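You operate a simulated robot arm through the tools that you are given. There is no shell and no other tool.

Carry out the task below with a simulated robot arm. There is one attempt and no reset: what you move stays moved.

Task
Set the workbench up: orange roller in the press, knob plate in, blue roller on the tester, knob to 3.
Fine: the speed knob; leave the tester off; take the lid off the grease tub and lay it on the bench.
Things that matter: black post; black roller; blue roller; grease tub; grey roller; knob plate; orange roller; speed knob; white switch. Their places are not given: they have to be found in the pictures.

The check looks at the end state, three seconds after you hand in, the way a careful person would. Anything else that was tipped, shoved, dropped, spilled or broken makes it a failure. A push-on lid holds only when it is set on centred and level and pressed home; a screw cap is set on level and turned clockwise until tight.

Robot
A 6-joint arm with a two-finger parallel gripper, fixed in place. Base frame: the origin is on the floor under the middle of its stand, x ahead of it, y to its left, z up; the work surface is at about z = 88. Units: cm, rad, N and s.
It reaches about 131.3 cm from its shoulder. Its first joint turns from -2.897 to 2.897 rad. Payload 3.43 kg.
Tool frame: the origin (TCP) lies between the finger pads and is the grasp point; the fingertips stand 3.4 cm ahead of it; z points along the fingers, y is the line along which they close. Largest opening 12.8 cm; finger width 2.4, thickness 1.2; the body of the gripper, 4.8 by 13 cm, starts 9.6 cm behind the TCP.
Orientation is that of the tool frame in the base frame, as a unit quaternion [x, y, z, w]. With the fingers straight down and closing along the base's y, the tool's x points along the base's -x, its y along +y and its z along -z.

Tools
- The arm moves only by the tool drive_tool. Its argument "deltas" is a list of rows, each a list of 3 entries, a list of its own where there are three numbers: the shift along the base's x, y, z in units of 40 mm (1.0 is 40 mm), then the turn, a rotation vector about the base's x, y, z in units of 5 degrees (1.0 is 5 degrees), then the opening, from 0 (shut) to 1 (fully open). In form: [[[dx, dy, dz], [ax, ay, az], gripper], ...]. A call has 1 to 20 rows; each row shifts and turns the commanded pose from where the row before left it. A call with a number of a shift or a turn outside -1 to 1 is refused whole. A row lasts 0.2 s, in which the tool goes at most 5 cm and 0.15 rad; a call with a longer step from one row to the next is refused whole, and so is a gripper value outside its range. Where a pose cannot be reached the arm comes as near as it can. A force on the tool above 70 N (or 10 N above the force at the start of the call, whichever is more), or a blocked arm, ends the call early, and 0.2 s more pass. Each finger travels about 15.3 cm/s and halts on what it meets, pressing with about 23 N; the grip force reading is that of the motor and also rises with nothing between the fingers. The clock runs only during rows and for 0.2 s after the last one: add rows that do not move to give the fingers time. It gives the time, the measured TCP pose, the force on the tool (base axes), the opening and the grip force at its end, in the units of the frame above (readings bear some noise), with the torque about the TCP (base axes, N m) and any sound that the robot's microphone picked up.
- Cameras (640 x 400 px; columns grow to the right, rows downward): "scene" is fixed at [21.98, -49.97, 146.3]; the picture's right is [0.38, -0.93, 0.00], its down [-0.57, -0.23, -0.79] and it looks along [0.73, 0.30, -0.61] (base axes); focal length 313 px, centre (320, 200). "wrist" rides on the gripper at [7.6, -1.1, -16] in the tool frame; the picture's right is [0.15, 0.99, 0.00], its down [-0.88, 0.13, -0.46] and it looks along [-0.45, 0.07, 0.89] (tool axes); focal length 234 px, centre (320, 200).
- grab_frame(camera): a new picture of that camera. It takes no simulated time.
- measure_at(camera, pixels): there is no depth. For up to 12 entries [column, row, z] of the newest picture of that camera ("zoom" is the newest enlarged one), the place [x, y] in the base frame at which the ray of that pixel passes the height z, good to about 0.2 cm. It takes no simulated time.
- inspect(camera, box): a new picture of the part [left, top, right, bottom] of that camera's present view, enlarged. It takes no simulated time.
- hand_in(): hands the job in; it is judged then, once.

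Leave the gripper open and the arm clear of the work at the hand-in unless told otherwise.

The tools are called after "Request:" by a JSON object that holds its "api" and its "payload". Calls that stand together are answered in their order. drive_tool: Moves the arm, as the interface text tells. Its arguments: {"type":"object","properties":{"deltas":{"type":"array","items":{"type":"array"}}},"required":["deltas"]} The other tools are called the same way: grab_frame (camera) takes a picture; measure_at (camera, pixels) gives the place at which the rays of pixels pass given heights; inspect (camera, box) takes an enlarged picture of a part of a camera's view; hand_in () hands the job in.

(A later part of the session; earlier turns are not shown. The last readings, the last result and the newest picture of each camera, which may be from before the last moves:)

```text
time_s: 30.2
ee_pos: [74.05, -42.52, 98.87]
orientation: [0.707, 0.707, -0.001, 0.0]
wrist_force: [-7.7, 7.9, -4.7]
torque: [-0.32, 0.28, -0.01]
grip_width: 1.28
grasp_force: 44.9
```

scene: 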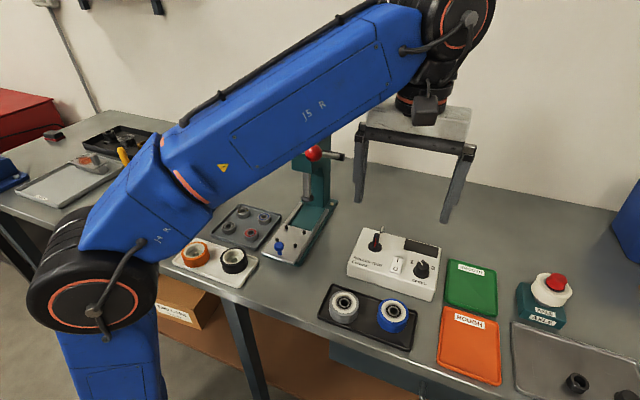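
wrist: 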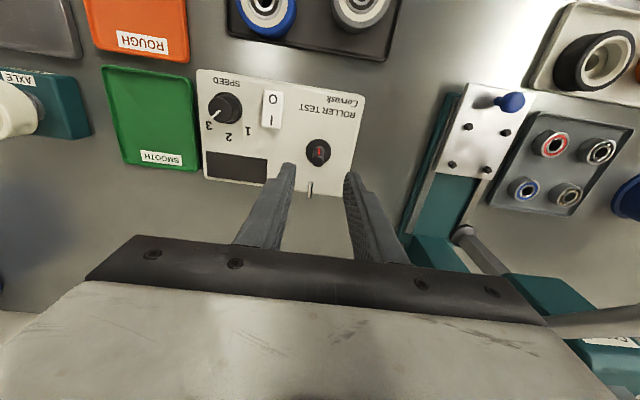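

Post centred in x too: post axis ≈ (74.04, −42.56) in tool coordinates. Now I open, lift, and go over the blue roller at about (59.6, −50.0), keeping the closing axis along x.

Request:
{"api": "drive_tool", "payload": {"deltas": [[[0, 0, 0], [0, 0, 0], 0.22], [[0, 0, 0], [0, 0, 0], 0.22], [[0, 0, 0.8], [0, 0, 0], 0.22], [[0, 0, 0.8], [0, 0, 0], 0.22], [[-0.9, -0.465, 0], [0, 0, 0], 0.3], [[-0.9, -0.465, 0], [0, 0, 0], 0.4], [[-0.9, -0.465, 0], [0, 0, 0], 0.5], [[-0.91, -0.465, 0], [0, 0, 0], 0.56], [[0, 0, 0], [0, 0, 0], 0.56], [[0, 0, 0], [0, 0, 0], 0.56]]}}

Request:
{"api": "grab_frame", "payload": {"camera": "wrist"}}

Request:
{"api": "inspect", "payload": {"camera": "wrist", "box": [240, 100, 400, 200]}}

Request:
{"api": "inspect", "payload": {"camera": "scene", "box": [310, 260, 440, 350]}}

```text
time_s: 32.4
ee_pos: [59.75, -50.31, 105.41]
orientation: [0.707, 0.707, -0.001, 0.0]
wrist_force: [-0.2, -0.6, 0.0]
torque: [-0.01, -0.01, 0.01]
grip_width: 7.16
grasp_force: 0.0
```

```text
taken
```

wrist: 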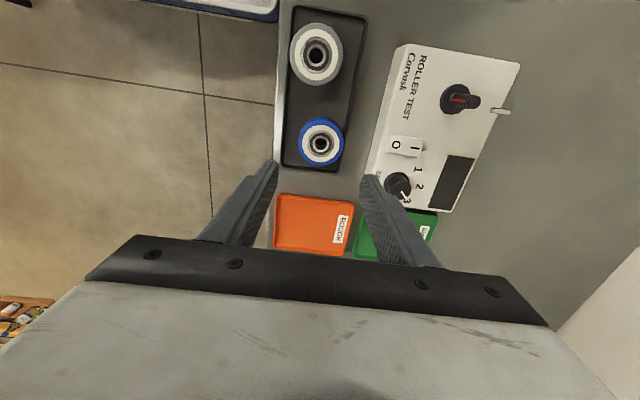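

```text
4.00 times, centred on (320, 150) of wrist
```

zoom: 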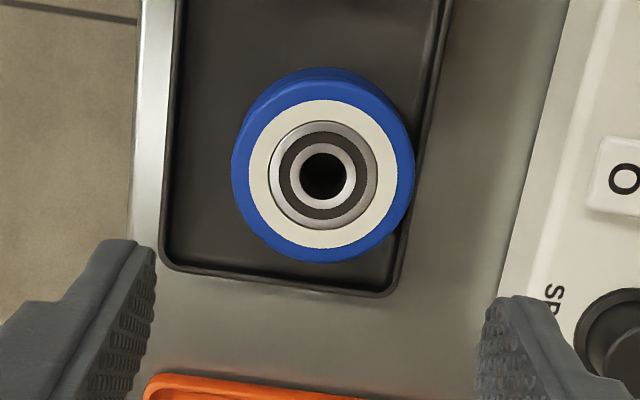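

```text
4.44 times, centred on (375, 305) of scene
```

zoom: 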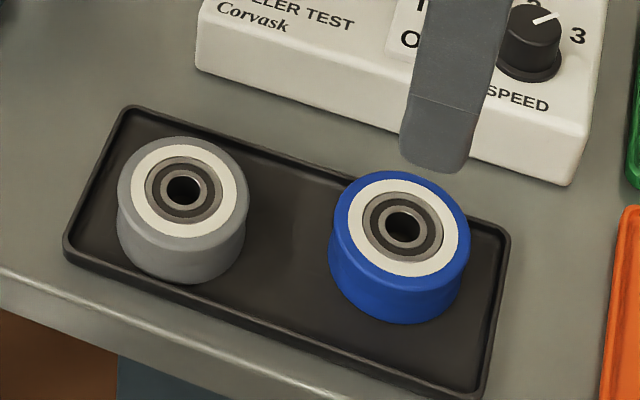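

I'll measure roller and tray rim positions from the wrist zoom.

Request:
{"api": "inspect", "payload": {"camera": "wrist", "box": [240, 100, 400, 200]}}

Request:
{"api": "measure_at", "payload": {"camera": "zoom", "pixels": [[323, 176, 92], [232, 176, 92], [415, 176, 92], [323, 97, 92], [323, 260, 92], [165, 200, 89], [178, 100, 89], [402, 280, 89], [430, 100, 89], [165, 260, 89], [390, 295, 89], [323, 290, 89]]}}

Request:
{"api": "inspect", "payload": {"camera": "scene", "box": [380, 290, 430, 325]}}

```text
4.00 times, centred on (320, 150) of wrist
```

zoom: 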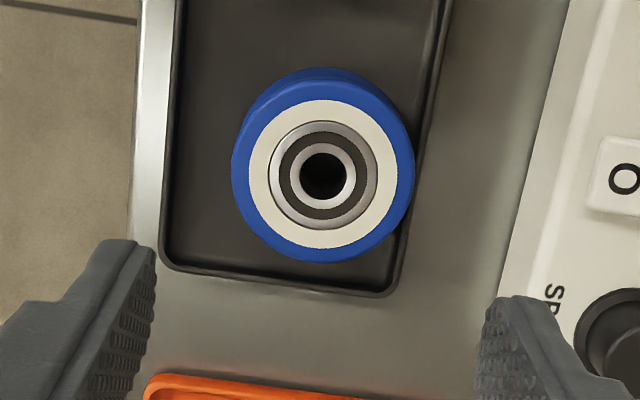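

```text
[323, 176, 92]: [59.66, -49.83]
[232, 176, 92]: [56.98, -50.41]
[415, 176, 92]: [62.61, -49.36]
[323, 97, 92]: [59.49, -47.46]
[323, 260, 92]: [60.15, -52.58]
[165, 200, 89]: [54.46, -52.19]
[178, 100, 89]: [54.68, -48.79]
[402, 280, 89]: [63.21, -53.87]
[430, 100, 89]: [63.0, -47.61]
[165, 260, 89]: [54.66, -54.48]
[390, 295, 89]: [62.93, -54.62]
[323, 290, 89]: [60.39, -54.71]
```

```text
11.43 times, centred on (405, 308) of scene
```

zoom: 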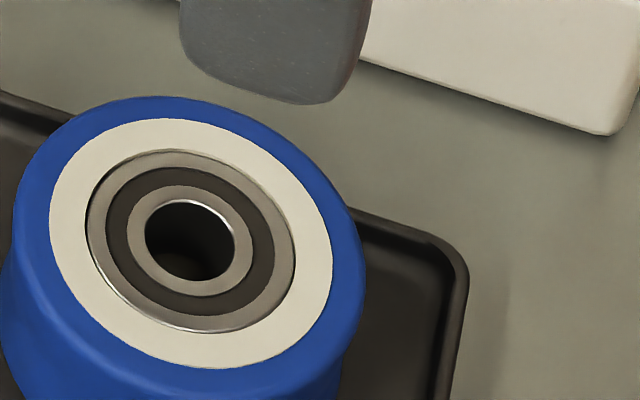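

Roller centre ≈ (59.7, −50.0); its +x side is only 0.5 cm from the tray rim, so I keep fingertips above the rim. Descend to TCP z ≈ 93.6 and gently squeeze along x to centre it.

Request:
{"api": "drive_tool", "payload": {"deltas": [[[0, 0.03, -1], [0, 0, 0], 0.56], [[0, 0, -1], [0, 0, 0], 0.56], [[0, 0, -0.6], [0, 0, 0], 0.56], [[0, 0, -0.35], [0, 0, 0], 0.56], [[0, 0, 0], [0, 0, 0], 0.56]]}}

Request:
{"api": "inspect", "payload": {"camera": "scene", "box": [350, 260, 450, 330]}}

Request:
{"api": "inspect", "payload": {"camera": "wrist", "box": [240, 100, 400, 200]}}

```text
time_s: 33.6
ee_pos: [59.57, -50.14, 93.6]
orientation: [0.707, 0.708, -0.001, 0.001]
wrist_force: [-0.1, -0.2, 0.6]
torque: [0.0, 0.02, 0.0]
grip_width: 7.21
grasp_force: 0.1
```

```text
5.71 times, centred on (400, 295) of scene
```

zoom: 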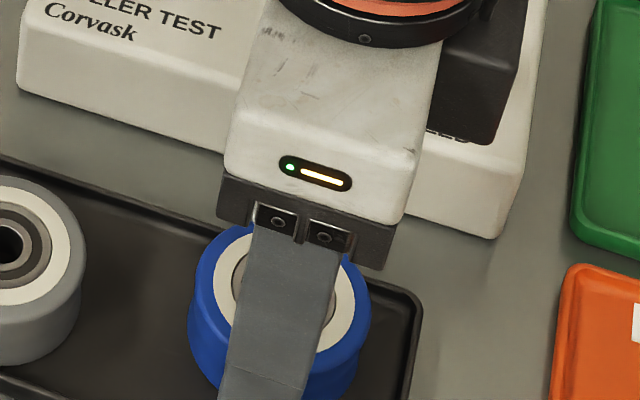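

```text
4.00 times, centred on (320, 150) of wrist
```

zoom: 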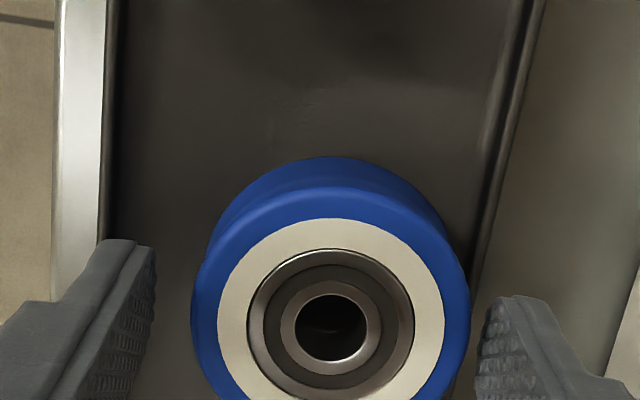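

Roller is ~0.27 cm to +x of the finger midline; I'll shift +0.25 cm first so the squeeze barely moves it, then close.

Request:
{"api": "drive_tool", "payload": {"deltas": [[[0.065, 0, 0], [0, 0, 0], 0.56], [[0, 0, 0], [0, 0, 0], 0.48], [[0, 0, 0], [0, 0, 0], 0.4], [[0, 0, 0], [0, 0, 0], 0.4], [[0, 0, 0], [0, 0, 0], 0.4]]}}

Request:
{"api": "inspect", "payload": {"camera": "wrist", "box": [240, 100, 400, 200]}}

```text
time_s: 34.8
ee_pos: [59.99, -50.1, 93.62]
orientation: [0.707, 0.707, 0.0, 0.001]
wrist_force: [-0.1, 0.4, 1.2]
torque: [-0.07, -0.09, -0.01]
grip_width: 5.8
grasp_force: 23.0
```

```text
4.00 times, centred on (320, 150) of wrist
```

zoom: 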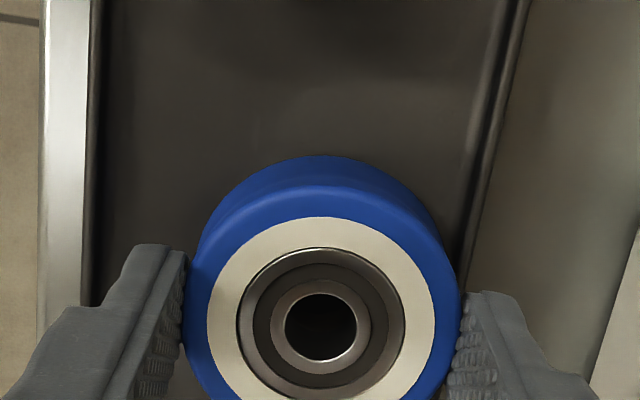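

Roller gripped at 5.8 cm, centred in x. Now release, lift clear, rotate +90° (closing along y), and come back down.

Request:
{"api": "drive_tool", "payload": {"deltas": [[[0, 0, 0], [0, 0, 0], 0.54], [[0, 0, 0], [0, 0, 0], 0.54], [[0, 0, 0.95], [0, 0, 0], 0.54], [[0, 0, 0], [0, 0, 1], 0.54], [[0, 0, 0], [0, 0, 1], 0.54], [[0, 0, 0], [0, 0, 1], 0.54], [[0, 0, 0], [0, 0, 1], 0.54], [[0, 0, 0], [0, 0, 1], 0.54], [[0, 0, 0], [0, 0, 1], 0.54], [[0, 0, 0], [0, 0, 1], 0.54], [[0, 0, 0], [0, 0, 1], 0.54], [[0, 0, 0], [0, 0, 1], 0.54], [[0, 0, 0], [0, 0, 1], 0.54], [[0, 0, 0], [0, 0, 1], 0.54], [[0, 0, 0], [0, 0, 1], 0.54], [[0, 0, 0], [0, 0, 1], 0.54], [[0, 0, 0], [0, 0, 1], 0.54], [[0, 0, 0], [0, 0, 1], 0.54], [[0, 0, 0], [0, 0, 1], 0.54], [[0, 0, 0], [0, 0, 1], 0.54]]}}

Request:
{"api": "drive_tool", "payload": {"deltas": [[[0, 0, 0], [0, 0, 1], 0.54], [[0, 0, 0], [0, 0, 0], 0.54]]}}

Request:
{"api": "inspect", "payload": {"camera": "wrist", "box": [240, 100, 400, 200]}}

```text
time_s: 39.0
ee_pos: [59.84, -49.99, 97.29]
orientation: [0.043, 0.999, -0.001, 0.001]
wrist_force: [-0.4, 0.2, -0.5]
torque: [0.01, -0.03, 0.04]
grip_width: 6.93
grasp_force: 0.1
```

```text
time_s: 39.6
ee_pos: [59.87, -49.87, 97.18]
orientation: [0.0, 1.0, 0.0, 0.001]
wrist_force: [1.2, -0.4, 0.3]
torque: [0.04, 0.0, -0.01]
grip_width: 6.91
grasp_force: 0.1
```

```text
4.00 times, centred on (320, 150) of wrist
```

zoom: 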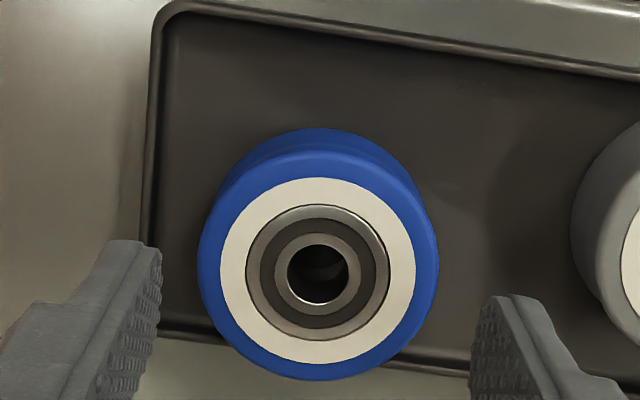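

Centred. Descend to TCP z ≈ 93.2 and grip along y.

Request:
{"api": "drive_tool", "payload": {"deltas": [[[0, 0, -0.5], [0, 0, 0], 0.51], [[0, 0, -0.5], [0, 0, 0], 0.51], [[0, 0, 0], [0, 0, 0], 0.51], [[0, 0, 0], [0, 0, 0], 0.4], [[0, 0, 0], [0, 0, 0], 0.4], [[0, 0, 0], [0, 0, 0], 0.4]]}}

Request:
{"api": "inspect", "payload": {"camera": "wrist", "box": [240, 100, 400, 200]}}

```text
time_s: 41.0
ee_pos: [59.91, -50.13, 93.16]
orientation: [0.0, 1.0, 0.0, 0.001]
wrist_force: [0.3, 0.2, 0.2]
torque: [0.03, -0.03, 0.01]
grip_width: 5.93
grasp_force: 23.0
```

```text
4.00 times, centred on (320, 150) of wrist
```

zoom: 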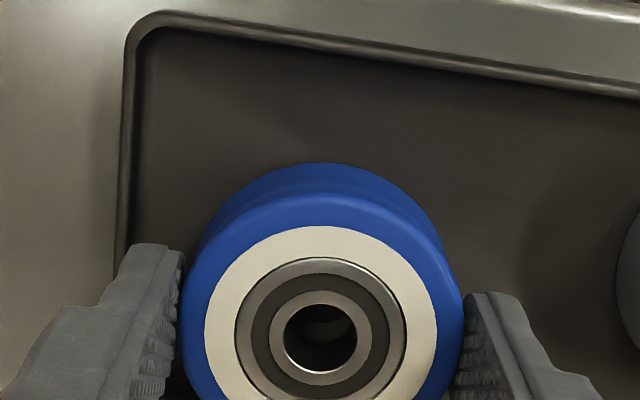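

Gripped at 5.93 cm. Now lift 11 cm.

Request:
{"api": "drive_tool", "payload": {"deltas": [[[0, 0, 0.5], [0, 0, 0], 0.4], [[0, 0, 0.75], [0, 0, 0], 0.4], [[0, 0, 0.75], [0, 0, 0], 0.4], [[0, 0, 0.75], [0, 0, 0], 0.4], [[0, 0, 0], [0, 0, 0], 0.4]]}}

Request:
{"api": "grab_frame", "payload": {"camera": "scene"}}

```text
time_s: 42.2
ee_pos: [59.87, -50.12, 104.25]
orientation: [0.0, 1.0, 0.001, 0.001]
wrist_force: [0.4, 0.2, -0.9]
torque: [0.0, -0.02, -0.02]
grip_width: 5.9
grasp_force: 22.8
```

```text
taken
```

scene: 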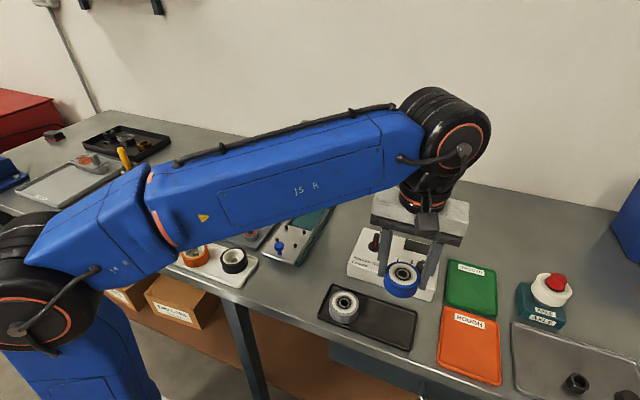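

Roller is held and clear of everything. Moving over the post: +14.14 cm x, +7.5 cm y.

Request:
{"api": "drive_tool", "payload": {"deltas": [[[0.884, 0.468, 0], [0, 0, 0], 0.4], [[0.884, 0.468, 0], [0, 0, 0], 0.4], [[0.884, 0.468, 0], [0, 0, 0], 0.4], [[0.883, 0.468, 0], [0, 0, 0], 0.4], [[0, 0, 0], [0, 0, 0], 0.4], [[0, 0, 0], [0, 0, 0], 0.4]]}}

Request:
{"api": "drive_tool", "payload": {"deltas": [[[0, 0, 0], [0, 0, 0], 0.4]]}}

Request:
{"api": "drive_tool", "payload": {"deltas": [[[0, 0, 0], [0, 0, 0], 0.4]]}}

Request:
{"api": "drive_tool", "payload": {"deltas": [[[0, 0, 0], [0, 0, 0], 0.4]]}}

Request:
{"api": "drive_tool", "payload": {"deltas": [[[0, 0, 0], [0, 0, 0], 0.4]]}}

Request:
{"api": "inspect", "payload": {"camera": "wrist", "box": [240, 100, 400, 200]}}

Request:
{"api": "inspect", "payload": {"camera": "scene", "box": [335, 195, 435, 265]}}

```text
time_s: 43.6
ee_pos: [73.89, -42.53, 104.38]
orientation: [0.0, 1.0, 0.0, 0.001]
wrist_force: [0.4, 0.7, -0.1]
torque: [0.0, -0.01, 0.01]
grip_width: 5.9
grasp_force: 22.5
```

```text
time_s: 44.0
ee_pos: [73.89, -42.38, 104.44]
orientation: [0.0, 1.0, 0.001, 0.001]
wrist_force: [0.0, -0.2, -1.3]
torque: [0.02, 0.0, 0.03]
grip_width: 5.88
grasp_force: 23.0
```

```text
time_s: 44.4
ee_pos: [73.93, -42.53, 104.38]
orientation: [0.0, 1.0, -0.001, 0.001]
wrist_force: [0.4, -0.5, -0.9]
torque: [-0.01, 0.02, -0.01]
grip_width: 5.89
grasp_force: 23.0
```

```text
time_s: 44.8
ee_pos: [73.9, -42.41, 104.35]
orientation: [0.0, 1.0, 0.0, 0.001]
wrist_force: [0.0, 0.4, -1.3]
torque: [-0.01, 0.01, 0.01]
grip_width: 5.92
grasp_force: 23.2
```

```text
time_s: 45.2
ee_pos: [73.87, -42.54, 104.32]
orientation: [0.0, 1.0, 0.0, 0.002]
wrist_force: [0.7, 1.0, -2.1]
torque: [0.0, -0.01, 0.02]
grip_width: 5.87
grasp_force: 22.9
```

```text
4.00 times, centred on (320, 150) of wrist
```

zoom: 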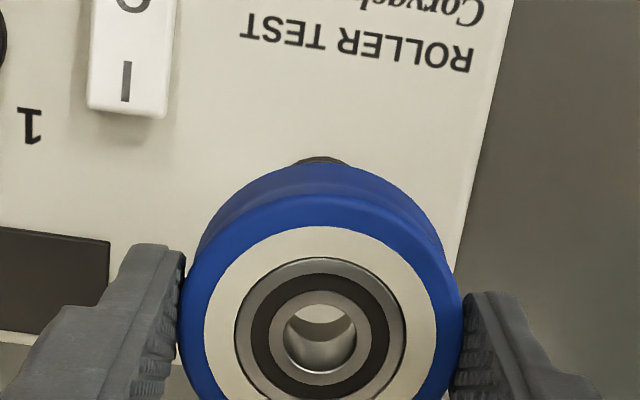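

```text
5.71 times, centred on (385, 230) of scene
```

zoom: 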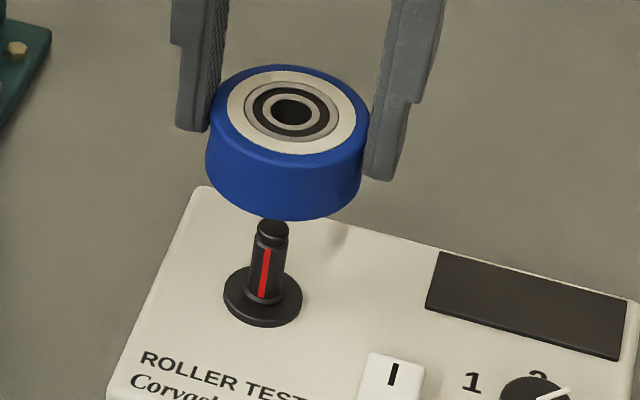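

Let me zoom in on the post and the roller for a relative check.

Request:
{"api": "inspect", "payload": {"camera": "scene", "box": [360, 228, 392, 248]}}

Request:
{"api": "inspect", "payload": {"camera": "scene", "box": [360, 204, 400, 229]}}

```text
16.00 times, centred on (376, 238) of scene
```

zoom: 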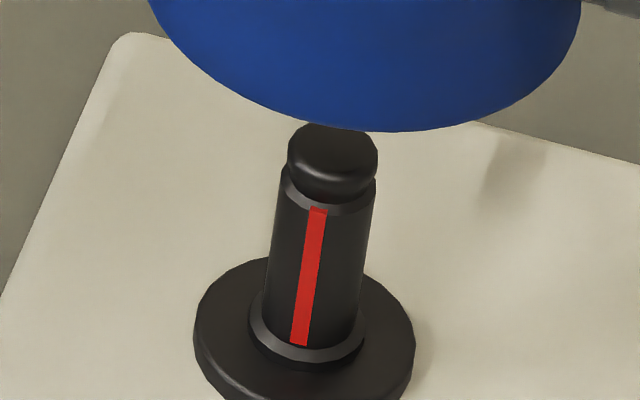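

```text
16.00 times, centred on (380, 216) of scene
```

zoom: 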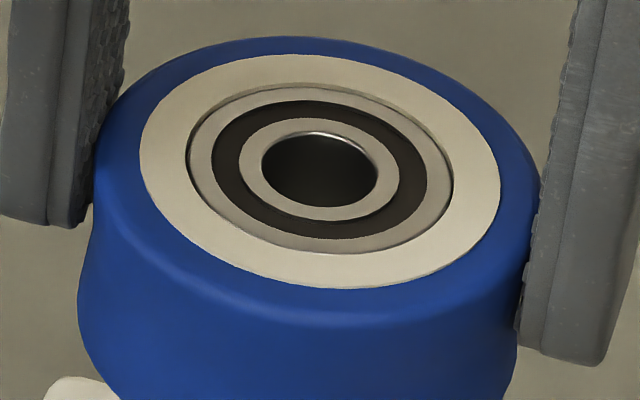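

Relative check: the roller's bore is laterally aligned to within ~0.1 cm. I'll apply a small correction (+0.1 x, −0.03 y) and lower to just above the post top.

Request:
{"api": "drive_tool", "payload": {"deltas": [[[0.025, -0.008, -0.25], [0, 0, 0], 0.4], [[0, 0, -0.25], [0, 0, 0], 0.4], [[0, 0, 0], [0, 0, 0], 0.4]]}}

Request:
{"api": "drive_tool", "payload": {"deltas": [[[0, 0, -0.1], [0, 0, 0], 0.4], [[0, 0, 0], [0, 0, 0], 0.4]]}}

Request:
{"api": "inspect", "payload": {"camera": "scene", "box": [350, 205, 414, 245]}}

Request:
{"api": "inspect", "payload": {"camera": "wrist", "box": [272, 150, 368, 210]}}

```text
time_s: 46.0
ee_pos: [74.16, -42.51, 102.22]
orientation: [0.0, 1.0, 0.0, 0.001]
wrist_force: [0.1, 0.5, -1.0]
torque: [-0.02, -0.02, 0.0]
grip_width: 5.93
grasp_force: 22.8
```

```text
time_s: 46.6
ee_pos: [74.02, -42.6, 101.83]
orientation: [0.0, 1.0, 0.0, 0.001]
wrist_force: [0.2, 0.2, -1.1]
torque: [-0.02, 0.0, -0.02]
grip_width: 5.88
grasp_force: 22.8
```

```text
10.00 times, centred on (382, 225) of scene
```

zoom: 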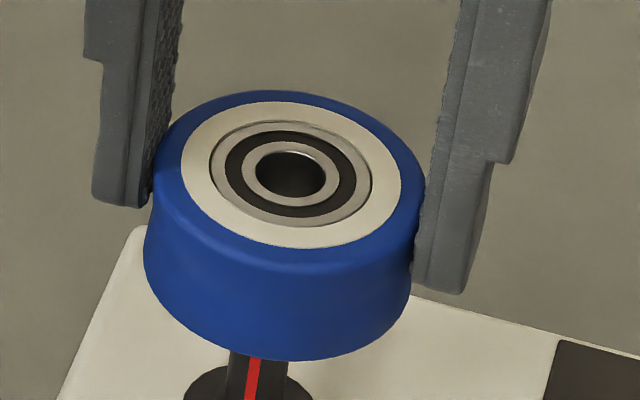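

```text
6.67 times, centred on (320, 180) of wrist
```

zoom: 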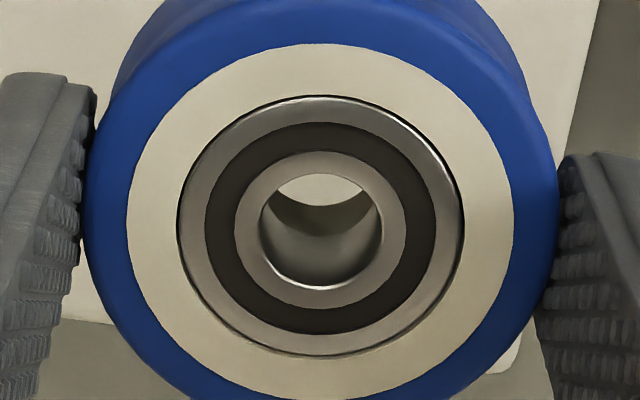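

No contact yet. Lowering in small steps with force checks.

Request:
{"api": "drive_tool", "payload": {"deltas": [[[0, 0, -0.06], [0, 0, 0], 0.4], [[0, 0, 0], [0, 0, 0], 0.4]]}}

Request:
{"api": "drive_tool", "payload": {"deltas": [[[0, 0, -0.06], [0, 0, 0], 0.4], [[0, 0, 0], [0, 0, 0], 0.4]]}}

```text
time_s: 47.2
ee_pos: [74.15, -42.57, 101.67]
orientation: [0.0, 1.0, 0.0, 0.001]
wrist_force: [0.0, 0.4, -0.4]
torque: [-0.03, -0.04, 0.02]
grip_width: 5.91
grasp_force: 23.4
```

```text
time_s: 47.8
ee_pos: [74.24, -42.63, 101.43]
orientation: [0.0, 1.0, 0.0, 0.001]
wrist_force: [-0.5, 0.5, -0.8]
torque: [-0.02, -0.03, -0.05]
grip_width: 5.92
grasp_force: 23.3
```

Request:
{"api": "drive_tool", "payload": {"deltas": [[[0, 0, -0.06], [0, 0, 0], 0.4], [[0, 0, 0], [0, 0, 0], 0.4]]}}

Request:
{"api": "drive_tool", "payload": {"deltas": [[[0, 0, -0.06], [0, 0, 0], 0.4], [[0, 0, 0], [0, 0, 0], 0.4]]}}

Request:
{"api": "inspect", "payload": {"camera": "scene", "box": [350, 205, 414, 245]}}

Request:
{"api": "inspect", "payload": {"camera": "wrist", "box": [272, 150, 368, 210]}}

```text
time_s: 48.4
ee_pos: [74.25, -42.56, 101.1]
orientation: [0.001, 1.0, 0.0, 0.001]
wrist_force: [-0.2, 0.4, -0.7]
torque: [0.0, -0.01, 0.0]
grip_width: 5.89
grasp_force: 22.8
```

```text
time_s: 49.0
ee_pos: [74.23, -42.52, 100.99]
orientation: [0.0, 1.0, 0.001, 0.001]
wrist_force: [0.4, 0.0, -1.2]
torque: [0.03, 0.01, 0.01]
grip_width: 5.9
grasp_force: 22.7
```

```text
10.00 times, centred on (382, 225) of scene
```

zoom: 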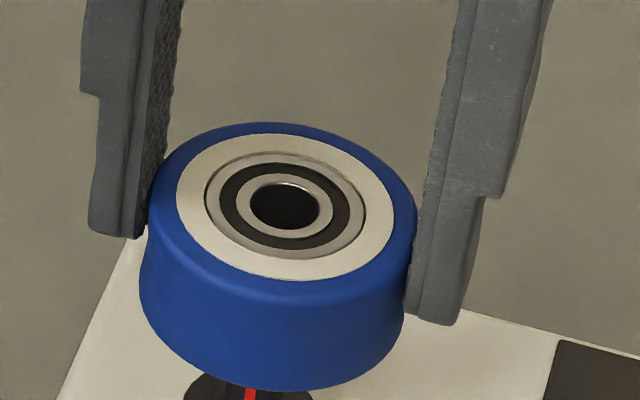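

```text
6.67 times, centred on (320, 180) of wrist
```

zoom: 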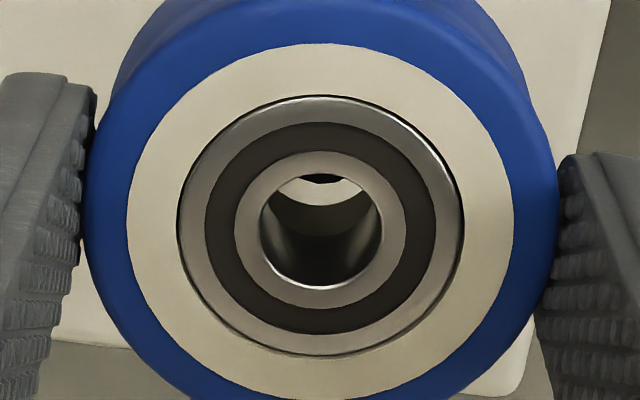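

No contact yet; the bore view shows the post just below. x readings average 74.22 versus the 74.04 target, so I'll correct −0.15 cm in x and continue down.

Request:
{"api": "drive_tool", "payload": {"deltas": [[[-0.038, 0, -0.05], [0, 0, 0], 0.4], [[0, 0, 0], [0, 0, 0], 0.4]]}}

Request:
{"api": "drive_tool", "payload": {"deltas": [[[0, 0, -0.05], [0, 0, 0], 0.4], [[0, 0, 0], [0, 0, 0], 0.4]]}}

Request:
{"api": "inspect", "payload": {"camera": "wrist", "box": [272, 150, 368, 210]}}

```text
time_s: 49.6
ee_pos: [74.06, -42.46, 100.64]
orientation: [0.0, 1.0, 0.0, 0.001]
wrist_force: [0.4, -0.6, -2.1]
torque: [-0.02, -0.01, -0.01]
grip_width: 5.91
grasp_force: 22.7
```

```text
time_s: 50.2
ee_pos: [74.06, -42.55, 100.47]
orientation: [0.0, 1.0, 0.0, 0.001]
wrist_force: [0.6, -0.6, -1.0]
torque: [0.01, 0.0, 0.0]
grip_width: 5.88
grasp_force: 23.2
```

```text
6.67 times, centred on (320, 180) of wrist
```

zoom: 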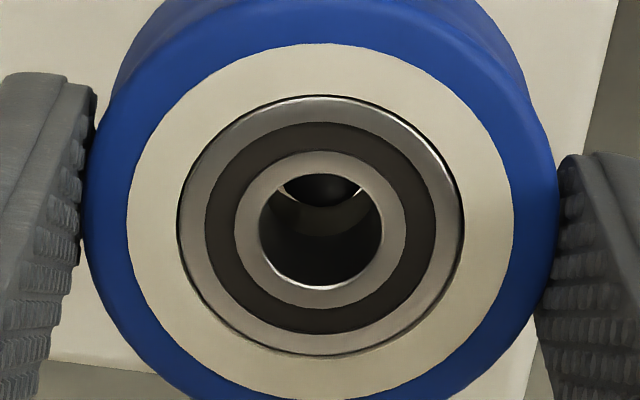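

The post fills the lower opening nicely, slight light crescent around. Continuing down.

Request:
{"api": "drive_tool", "payload": {"deltas": [[[0, 0, -0.06], [0, 0, 0], 0.4], [[0, 0, 0], [0, 0, 0], 0.4]]}}

Request:
{"api": "drive_tool", "payload": {"deltas": [[[0, 0, -0.06], [0, 0, 0], 0.4], [[0, 0, 0], [0, 0, 0], 0.4]]}}

Request:
{"api": "inspect", "payload": {"camera": "wrist", "box": [272, 150, 368, 210]}}

```text
time_s: 50.8
ee_pos: [73.93, -42.5, 100.22]
orientation: [0.0, 1.0, -0.001, 0.0]
wrist_force: [0.0, 0.8, -1.6]
torque: [-0.01, 0.01, 0.01]
grip_width: 5.89
grasp_force: 23.3
```

```text
time_s: 51.4
ee_pos: [74.04, -42.63, 99.98]
orientation: [0.0, 1.0, 0.001, 0.001]
wrist_force: [-0.9, 0.2, -0.9]
torque: [0.01, 0.01, -0.08]
grip_width: 5.89
grasp_force: 22.8
```

```text
6.67 times, centred on (320, 180) of wrist
```

zoom: 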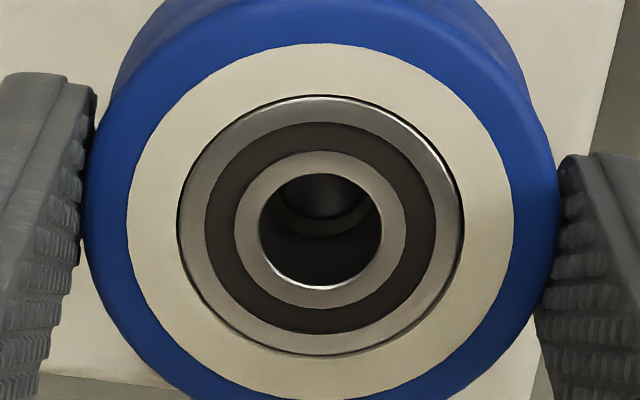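

Still no contact force; the post top appears to be entering the bore. Continuing.

Request:
{"api": "drive_tool", "payload": {"deltas": [[[0, 0, -0.07], [0, 0, 0], 0.4], [[0, 0, 0], [0, 0, 0], 0.4]]}}

Request:
{"api": "drive_tool", "payload": {"deltas": [[[0, 0, -0.07], [0, 0, 0], 0.4], [[0, 0, 0], [0, 0, 0], 0.4]]}}

Request:
{"api": "drive_tool", "payload": {"deltas": [[[0, 0, -0.07], [0, 0, 0], 0.4], [[0, 0, 0], [0, 0, 0], 0.4]]}}

Request:
{"api": "inspect", "payload": {"camera": "wrist", "box": [272, 150, 368, 210]}}

Request:
{"api": "inspect", "payload": {"camera": "scene", "box": [350, 205, 414, 260]}}

```text
time_s: 52.0
ee_pos: [74.15, -42.44, 99.77]
orientation: [0.0, 1.0, 0.0, 0.001]
wrist_force: [0.0, 0.5, -0.6]
torque: [0.03, -0.01, 0.0]
grip_width: 5.88
grasp_force: 22.9
```

```text
time_s: 52.6
ee_pos: [74.03, -42.52, 99.46]
orientation: [-0.001, 1.0, 0.001, 0.0]
wrist_force: [0.4, 0.5, -1.2]
torque: [0.0, -0.01, -0.03]
grip_width: 5.88
grasp_force: 23.1
```

```text
time_s: 53.2
ee_pos: [74.13, -42.5, 99.25]
orientation: [0.0, 1.0, 0.0, 0.001]
wrist_force: [-0.2, -0.3, -1.4]
torque: [-0.02, -0.01, 0.01]
grip_width: 5.9
grasp_force: 22.9
```

```text
6.67 times, centred on (320, 180) of wrist
```

zoom: 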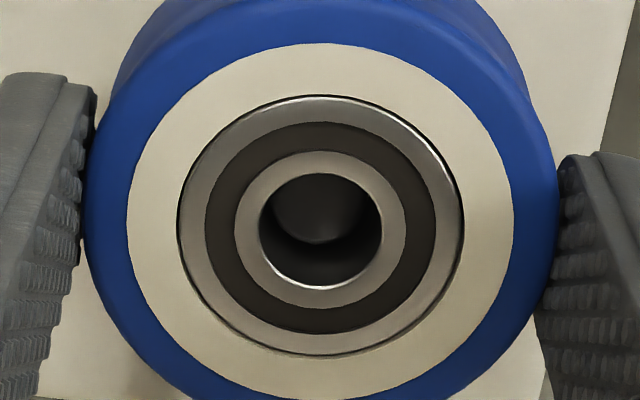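

```text
7.27 times, centred on (382, 232) of scene
```

zoom: 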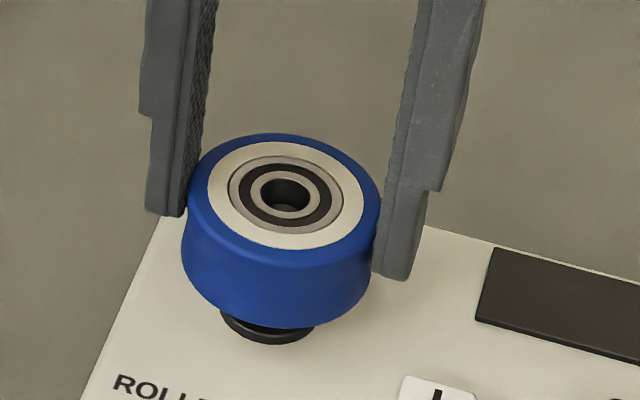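

The post is inside the bore. Lowering further until it seats on the flange.

Request:
{"api": "drive_tool", "payload": {"deltas": [[[0, 0, -0.1], [0, 0, 0], 0.4], [[0, 0, 0], [0, 0, 0], 0.4]]}}

Request:
{"api": "drive_tool", "payload": {"deltas": [[[0, 0, -0.1], [0, 0, 0], 0.4], [[0, 0, 0], [0, 0, 0], 0.4]]}}

Request:
{"api": "drive_tool", "payload": {"deltas": [[[0, 0, -0.07], [0, 0, 0], 0.4], [[0, 0, 0], [0, 0, 0], 0.4]]}}

Request:
{"api": "inspect", "payload": {"camera": "wrist", "box": [272, 150, 368, 210]}}

Request:
{"api": "inspect", "payload": {"camera": "scene", "box": [350, 205, 414, 260]}}

```text
time_s: 53.8
ee_pos: [74.09, -42.5, 98.77]
orientation: [-0.001, 1.0, 0.0, 0.001]
wrist_force: [0.3, 0.3, -1.3]
torque: [0.0, -0.02, 0.0]
grip_width: 5.9
grasp_force: 22.9
```

```text
time_s: 54.4
ee_pos: [74.04, -42.49, 98.29]
orientation: [0.0, 1.0, 0.0, 0.001]
wrist_force: [0.8, -0.3, -1.2]
torque: [-0.01, -0.01, -0.01]
grip_width: 5.88
grasp_force: 23.4
```

```text
time_s: 55.0
ee_pos: [73.95, -42.39, 98.18]
orientation: [0.0, 1.0, 0.0, 0.001]
wrist_force: [-0.1, -0.5, -0.7]
torque: [-0.03, -0.01, -0.02]
grip_width: 5.88
grasp_force: 23.1
```

```text
6.67 times, centred on (320, 180) of wrist
```

zoom: 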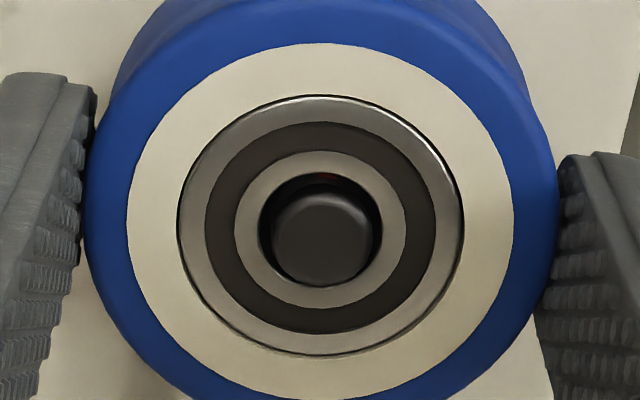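

```text
7.27 times, centred on (382, 232) of scene
```

zoom: 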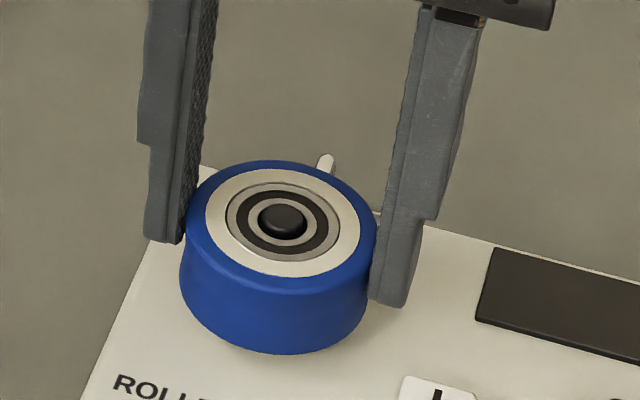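

Post is centred in the bore. Continue until there's seat contact.

Request:
{"api": "drive_tool", "payload": {"deltas": [[[0, 0, -0.05], [0, 0, 0], 0.4], [[0, 0, 0], [0, 0, 0], 0.4]]}}

Request:
{"api": "drive_tool", "payload": {"deltas": [[[0, 0, -0.05], [0, 0, 0], 0.4], [[0, 0, 0], [0, 0, 0], 0.4]]}}

Request:
{"api": "drive_tool", "payload": {"deltas": [[[0, 0, -0.04], [0, 0, 0], 0.4], [[0, 0, 0], [0, 0, 0], 0.4]]}}

```text
time_s: 55.6
ee_pos: [73.94, -42.56, 97.76]
orientation: [-0.001, 1.0, 0.0, 0.001]
wrist_force: [0.9, -0.2, -1.8]
torque: [-0.01, -0.01, -0.01]
grip_width: 5.9
grasp_force: 23.1
```

```text
time_s: 56.2
ee_pos: [73.93, -42.46, 97.56]
orientation: [0.0, 1.0, 0.0, 0.001]
wrist_force: [0.0, -0.2, -0.9]
torque: [-0.02, -0.01, 0.02]
grip_width: 5.92
grasp_force: 22.8
```

```text
time_s: 56.8
ee_pos: [74.04, -42.59, 97.58]
orientation: [0.0, 1.0, 0.0, 0.0]
wrist_force: [0.9, -2.2, 9.1]
torque: [-0.03, -0.02, -0.04]
grip_width: 5.89
grasp_force: 23.0
```

Seated (+9 N contact). Release with a small opening (6.4 cm, to stay clear of the switch) and lift straight up.

Request:
{"api": "drive_tool", "payload": {"deltas": [[[0, 0, 0.01], [0, 0, 0], 0.45], [[0, 0, 0], [0, 0, 0], 0.5], [[0, 0, 0], [0, 0, 0], 0.5], [[0, 0, 0.3], [0, 0, 0], 0.5], [[0, 0, 0.7], [0, 0, 0], 0.5], [[0, 0, 0.9], [0, 0, 0], 0.5], [[0, 0, 0], [0, 0, 0], 0.5]]}}

Request:
{"api": "inspect", "payload": {"camera": "scene", "box": [335, 205, 455, 280]}}

Request:
{"api": "grab_frame", "payload": {"camera": "wrist"}}

```text
time_s: 58.4
ee_pos: [74.14, -42.55, 105.36]
orientation: [-0.001, 1.0, 0.0, 0.001]
wrist_force: [-1.3, 0.3, 0.1]
torque: [0.03, 0.04, -0.02]
grip_width: 6.39
grasp_force: 0.0
```

```text
5.33 times, centred on (395, 242) of scene
```

zoom: 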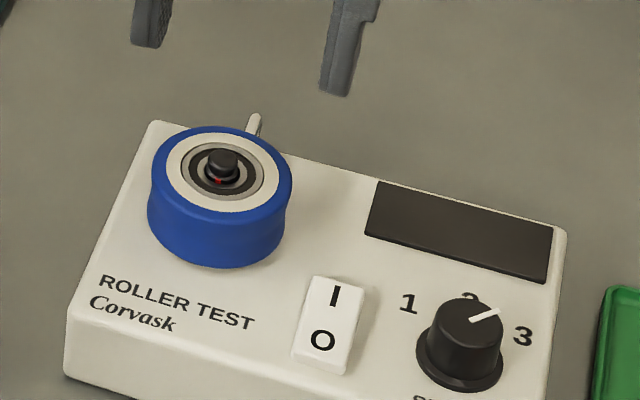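

```text
taken
```

wrist: 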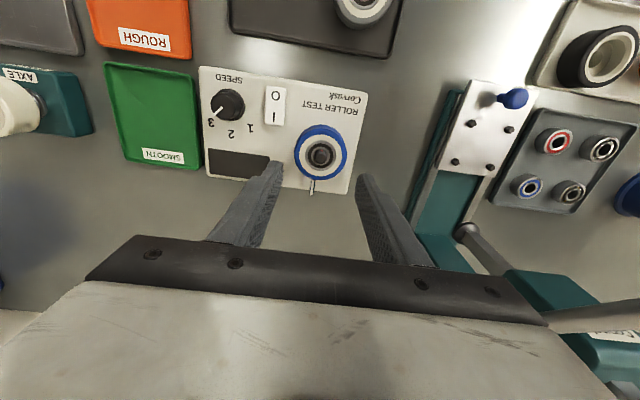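

The blue roller sits on the post and the tester looks untouched. Now a look at the press and the orange roller.

Request:
{"api": "grab_frame", "payload": {"camera": "scene"}}

Request:
{"api": "inspect", "payload": {"camera": "scene", "box": [250, 130, 390, 270]}}

```text
taken
```

scene: 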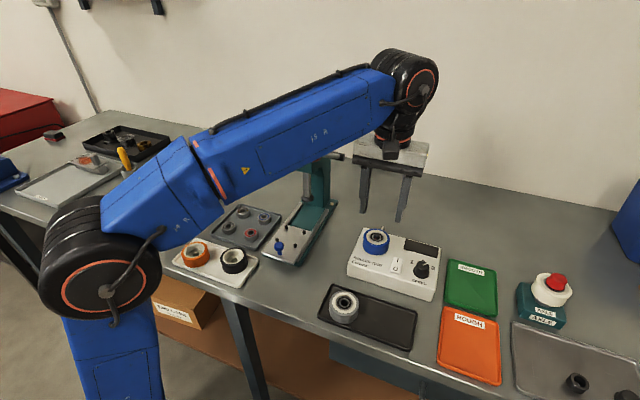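

```text
2.86 times, centred on (320, 200) of scene
```

zoom: 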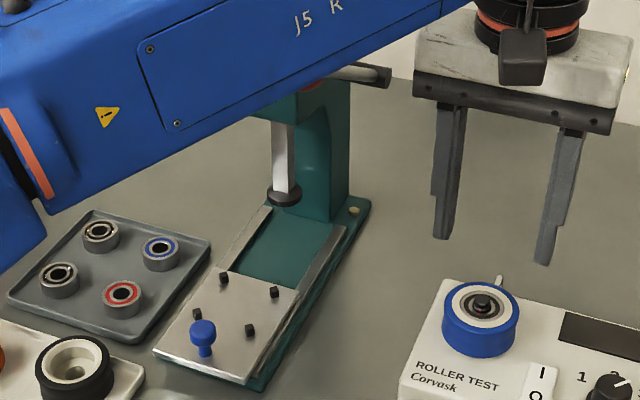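

Blue roller done. The press lever's red ball is at about (68, −30, z 118), so I'll retreat in −x first, then sweep over to the orange roller (about (57.9, −3.7)) well in front of it.

Request:
{"api": "drive_tool", "payload": {"deltas": [[[-1, 0, 0], [0, 0, 0], 0.58], [[-1, 0, 0], [0, 0, 0], 0.58], [[-1, 0, 0], [0, 0, 0], 0.58], [[-1, 0, 0], [0, 0, 0], 0.58], [[-0.5, 0.8, 0], [0, 0, 0], 0.58], [[0, 1, 0], [0, 0, 0], 0.58], [[0, 1, 0], [0, 0, 0], 0.58], [[0, 1, 0], [0, 0, 0], 0.58], [[0, 1, 0], [0, 0, 0], 0.58], [[0, 1, 0], [0, 0, 0], 0.58], [[0, 1, 0], [0, 0, 0], 0.58], [[0, 1, 0], [0, 0, 0], 0.58], [[0, 1, 0], [0, 0, 0], 0.58], [[0, 0.8, 0], [0, 0, 0], 0.58], [[0, 0, 0], [0, 0, 0], 0.58]]}}

Request:
{"api": "grab_frame", "payload": {"camera": "wrist"}}

Request:
{"api": "grab_frame", "payload": {"camera": "scene"}}

```text
time_s: 61.6
ee_pos: [55.92, -3.88, 105.46]
orientation: [0.0, 1.0, 0.0, 0.001]
wrist_force: [0.3, 0.5, -0.8]
torque: [-0.01, -0.01, 0.03]
grip_width: 7.4
grasp_force: 0.0
```

```text
taken
```

wrist: 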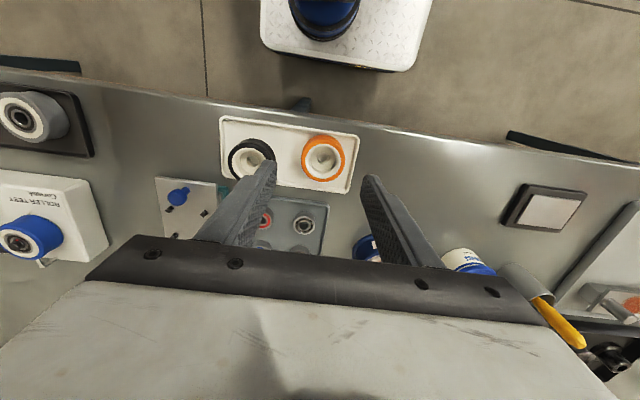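

```text
taken
```

scene: 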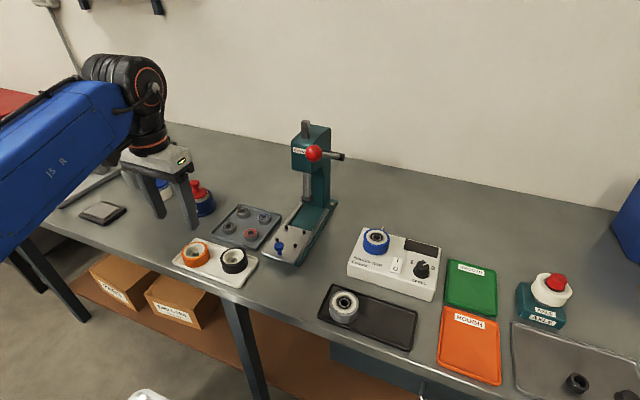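

The press is now fully visible. Let me zoom on it and the orange roller.

Request:
{"api": "inspect", "payload": {"camera": "scene", "box": [250, 115, 370, 275]}}

Request:
{"api": "inspect", "payload": {"camera": "wrist", "box": [240, 110, 400, 210]}}

Request:
{"api": "measure_at", "payload": {"camera": "zoom", "pixels": [[333, 192, 92], [333, 192, 91], [246, 192, 92], [419, 192, 92], [333, 100, 92], [333, 280, 92]]}}

```text
2.50 times, centred on (310, 195) of scene
```

zoom: 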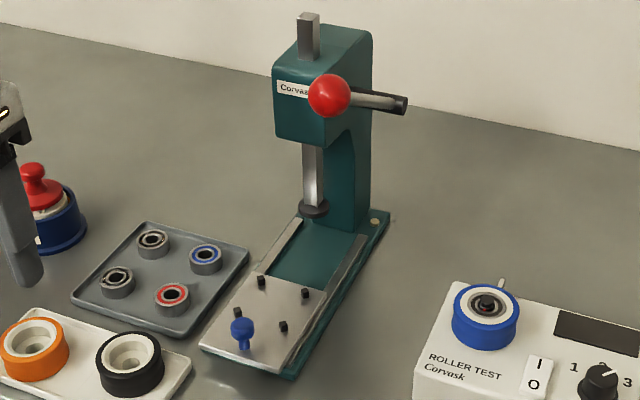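

```text
4.00 times, centred on (320, 160) of wrist
```

zoom: 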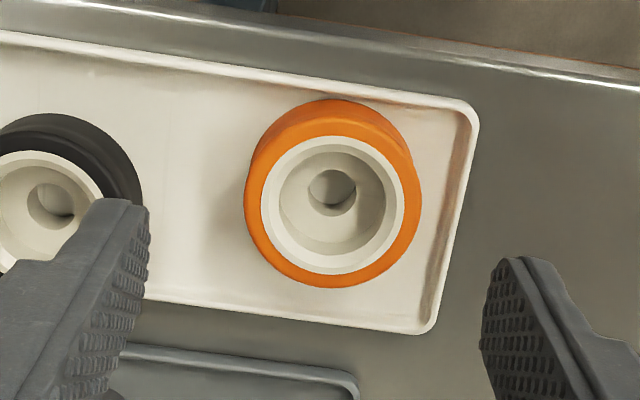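

```text
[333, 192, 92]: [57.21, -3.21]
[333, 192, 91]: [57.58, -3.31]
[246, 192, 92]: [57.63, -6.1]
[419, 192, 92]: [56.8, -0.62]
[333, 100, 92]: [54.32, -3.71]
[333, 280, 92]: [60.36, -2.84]
```

Request:
{"api": "inspect", "payload": {"camera": "scene", "box": [170, 230, 266, 290]}}

```text
6.67 times, centred on (218, 260) of scene
```

zoom: 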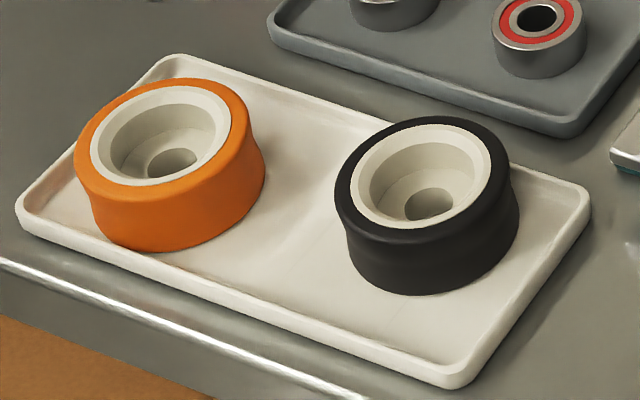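

Request:
{"api": "measure_at", "payload": {"camera": "zoom", "pixels": [[161, 136, 91.5], [161, 136, 92], [161, 136, 92.5], [421, 176, 92], [170, 160, 89.5], [180, 250, 88.5], [75, 160, 92], [250, 130, 92]]}}

```text
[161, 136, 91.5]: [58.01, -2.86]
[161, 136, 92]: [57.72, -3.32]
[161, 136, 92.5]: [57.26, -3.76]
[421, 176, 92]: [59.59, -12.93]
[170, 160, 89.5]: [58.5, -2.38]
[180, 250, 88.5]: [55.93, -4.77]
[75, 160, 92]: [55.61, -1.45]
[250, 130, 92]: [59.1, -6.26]
```

Orange roller top centre: (57.7, −3.27, z 92). I'll centre over it and go down to z ≈ 97, then check alignment.

Request:
{"api": "drive_tool", "payload": {"deltas": [[[0.455, 0.15, -0.7], [0, 0, 0], 0.56], [[0, 0, -0.7], [0, 0, 0], 0.56], [[0, 0, -0.7], [0, 0, 0], 0.56], [[0, 0, 0], [0, 0, 0], 0.56]]}}

Request:
{"api": "inspect", "payload": {"camera": "wrist", "box": [240, 110, 400, 210]}}

```text
time_s: 62.6
ee_pos: [57.83, -3.33, 96.83]
orientation: [0.0, 1.0, 0.0, 0.001]
wrist_force: [-0.1, 0.0, -0.3]
torque: [0.01, -0.02, -0.02]
grip_width: 7.17
grasp_force: 0.1
```

```text
4.00 times, centred on (320, 160) of wrist
```

zoom: 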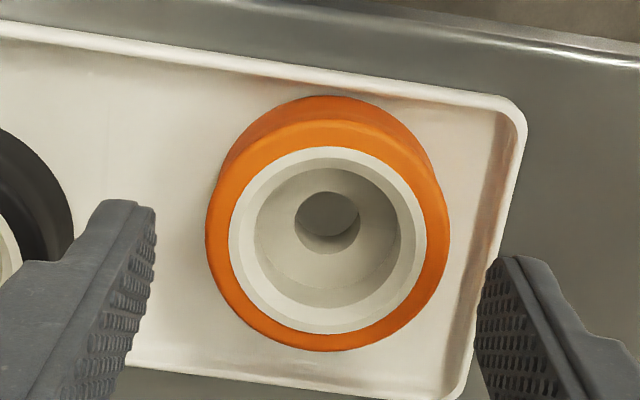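

Shift +0.2 cm y, descend to z ≈ 93.1, and close on the orange roller.

Request:
{"api": "drive_tool", "payload": {"deltas": [[[0, 0.05, -0.3], [0, 0, 0], 0.56], [[0, 0, -0.63], [0, 0, 0], 0.54], [[0, 0, 0], [0, 0, 0], 0.54], [[0, 0, 0], [0, 0, 0], 0.47], [[0, 0, 0], [0, 0, 0], 0.4], [[0, 0, 0], [0, 0, 0], 0.4], [[0, 0, 0], [0, 0, 0], 0.4]]}}

Request:
{"api": "inspect", "payload": {"camera": "wrist", "box": [240, 110, 400, 210]}}

Request:
{"api": "inspect", "payload": {"camera": "scene", "box": [150, 210, 270, 290]}}

```text
time_s: 64.2
ee_pos: [57.81, -3.23, 93.13]
orientation: [0.0, 1.0, -0.001, 0.001]
wrist_force: [0.0, 0.3, -0.3]
torque: [0.05, 0.01, -0.01]
grip_width: 5.88
grasp_force: 22.6
```

```text
4.00 times, centred on (320, 160) of wrist
```

zoom: 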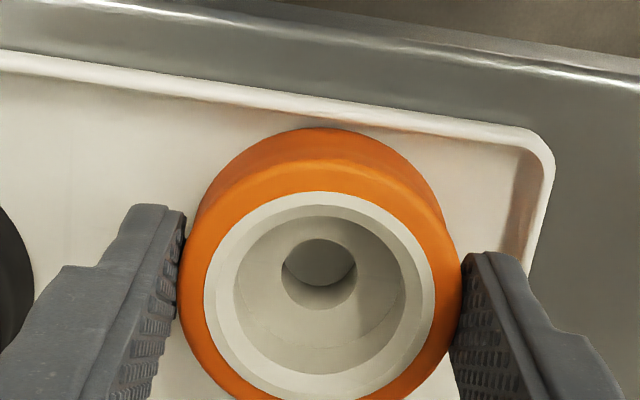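

```text
5.00 times, centred on (210, 250) of scene
```

zoom: 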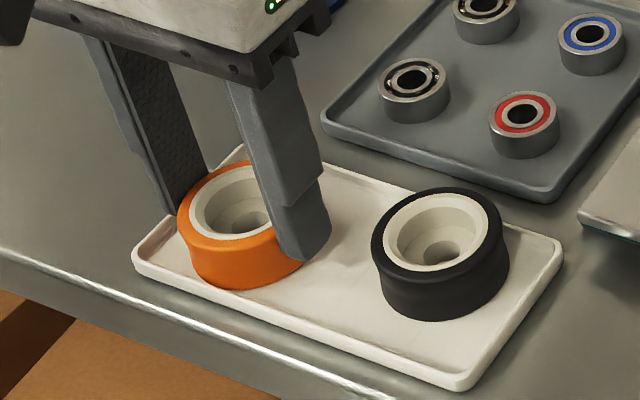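

Orange roller gripped. Before moving, I'll measure the plate's pins and knob accurately in the scene view.

Request:
{"api": "inspect", "payload": {"camera": "scene", "box": [256, 215, 320, 265]}}

```text
8.00 times, centred on (288, 240) of scene
```

zoom: 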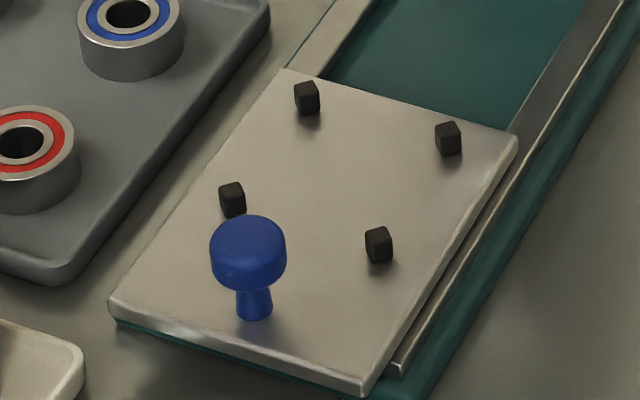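

Request:
{"api": "measure_at", "payload": {"camera": "zoom", "pixels": [[307, 114, 90], [449, 155, 90], [233, 216, 90], [379, 261, 90], [307, 114, 91], [449, 155, 91], [233, 216, 91], [379, 261, 91], [253, 317, 90], [248, 235, 93.5], [363, 383, 90], [110, 305, 90]]}}

Request:
{"api": "measure_at", "payload": {"camera": "zoom", "pixels": [[283, 70, 90], [516, 135, 90], [248, 217, 94], [248, 237, 94], [210, 255, 93], [286, 255, 93], [237, 295, 91], [272, 295, 91]]}}

```text
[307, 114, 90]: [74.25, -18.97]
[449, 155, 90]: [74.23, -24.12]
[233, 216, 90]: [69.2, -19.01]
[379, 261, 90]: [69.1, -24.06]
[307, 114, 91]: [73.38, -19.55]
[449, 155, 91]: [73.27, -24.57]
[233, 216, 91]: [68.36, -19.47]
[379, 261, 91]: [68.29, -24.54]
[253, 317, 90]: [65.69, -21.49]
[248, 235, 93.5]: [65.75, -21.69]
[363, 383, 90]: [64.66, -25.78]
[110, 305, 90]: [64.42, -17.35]
```

```text
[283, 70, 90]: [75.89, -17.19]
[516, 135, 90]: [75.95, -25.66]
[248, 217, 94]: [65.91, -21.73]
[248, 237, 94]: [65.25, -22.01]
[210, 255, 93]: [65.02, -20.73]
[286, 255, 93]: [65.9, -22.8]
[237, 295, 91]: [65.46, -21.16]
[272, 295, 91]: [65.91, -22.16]
```

Plate top ≈ z 90.4, pin-square centre ≈ (71.25, −21.8). I'll lift to z ≈ 98.6 (staying below the lever ball) and approach from the +y side, stopping at y ≈ −15 to check clearance.

Request:
{"api": "drive_tool", "payload": {"deltas": [[[0, 0, 0.4], [0, 0, 0], 0.4], [[0, 0, 0.97], [0, 0, 0], 0.4], [[0.5, -0.8, 0], [0, 0, 0], 0.4], [[0.5, -0.8, 0], [0, 0, 0], 0.4], [[0.5, -0.8, 0], [0, 0, 0], 0.4], [[0.9, -0.3, 0], [0, 0, 0], 0.4], [[0.9, -0.3, 0], [0, 0, 0], 0.4], [[0, 0, 0], [0, 0, 0], 0.4], [[0, 0, 0], [0, 0, 0], 0.4]]}}

Request:
{"api": "grab_frame", "payload": {"camera": "scene"}}

Request:
{"api": "grab_frame", "payload": {"camera": "wrist"}}

```text
time_s: 66.2
ee_pos: [71.26, -15.27, 98.55]
orientation: [0.0, 1.0, 0.0, 0.001]
wrist_force: [-0.4, -0.1, 0.0]
torque: [-0.01, 0.0, 0.01]
grip_width: 5.88
grasp_force: 23.3
```

```text
taken
```

scene: 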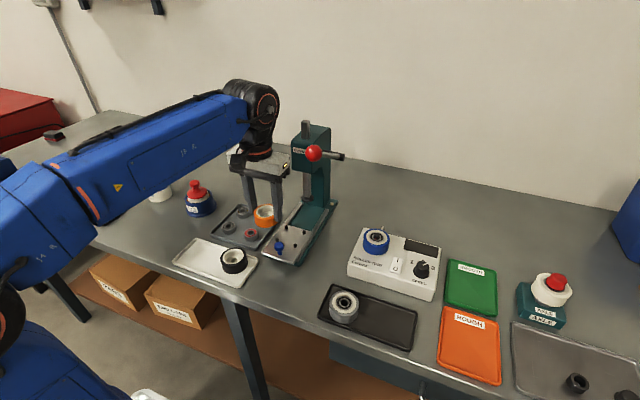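

```text
taken
```

wrist: 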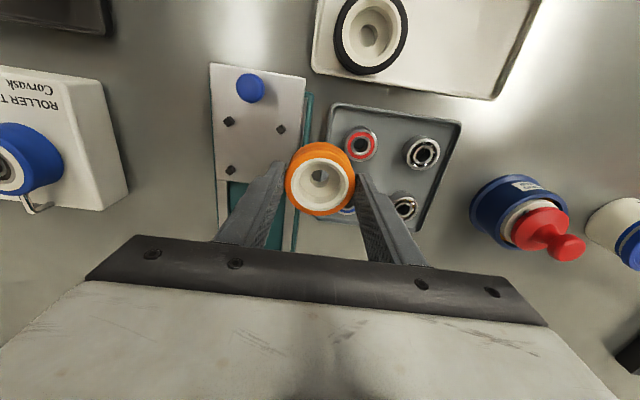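

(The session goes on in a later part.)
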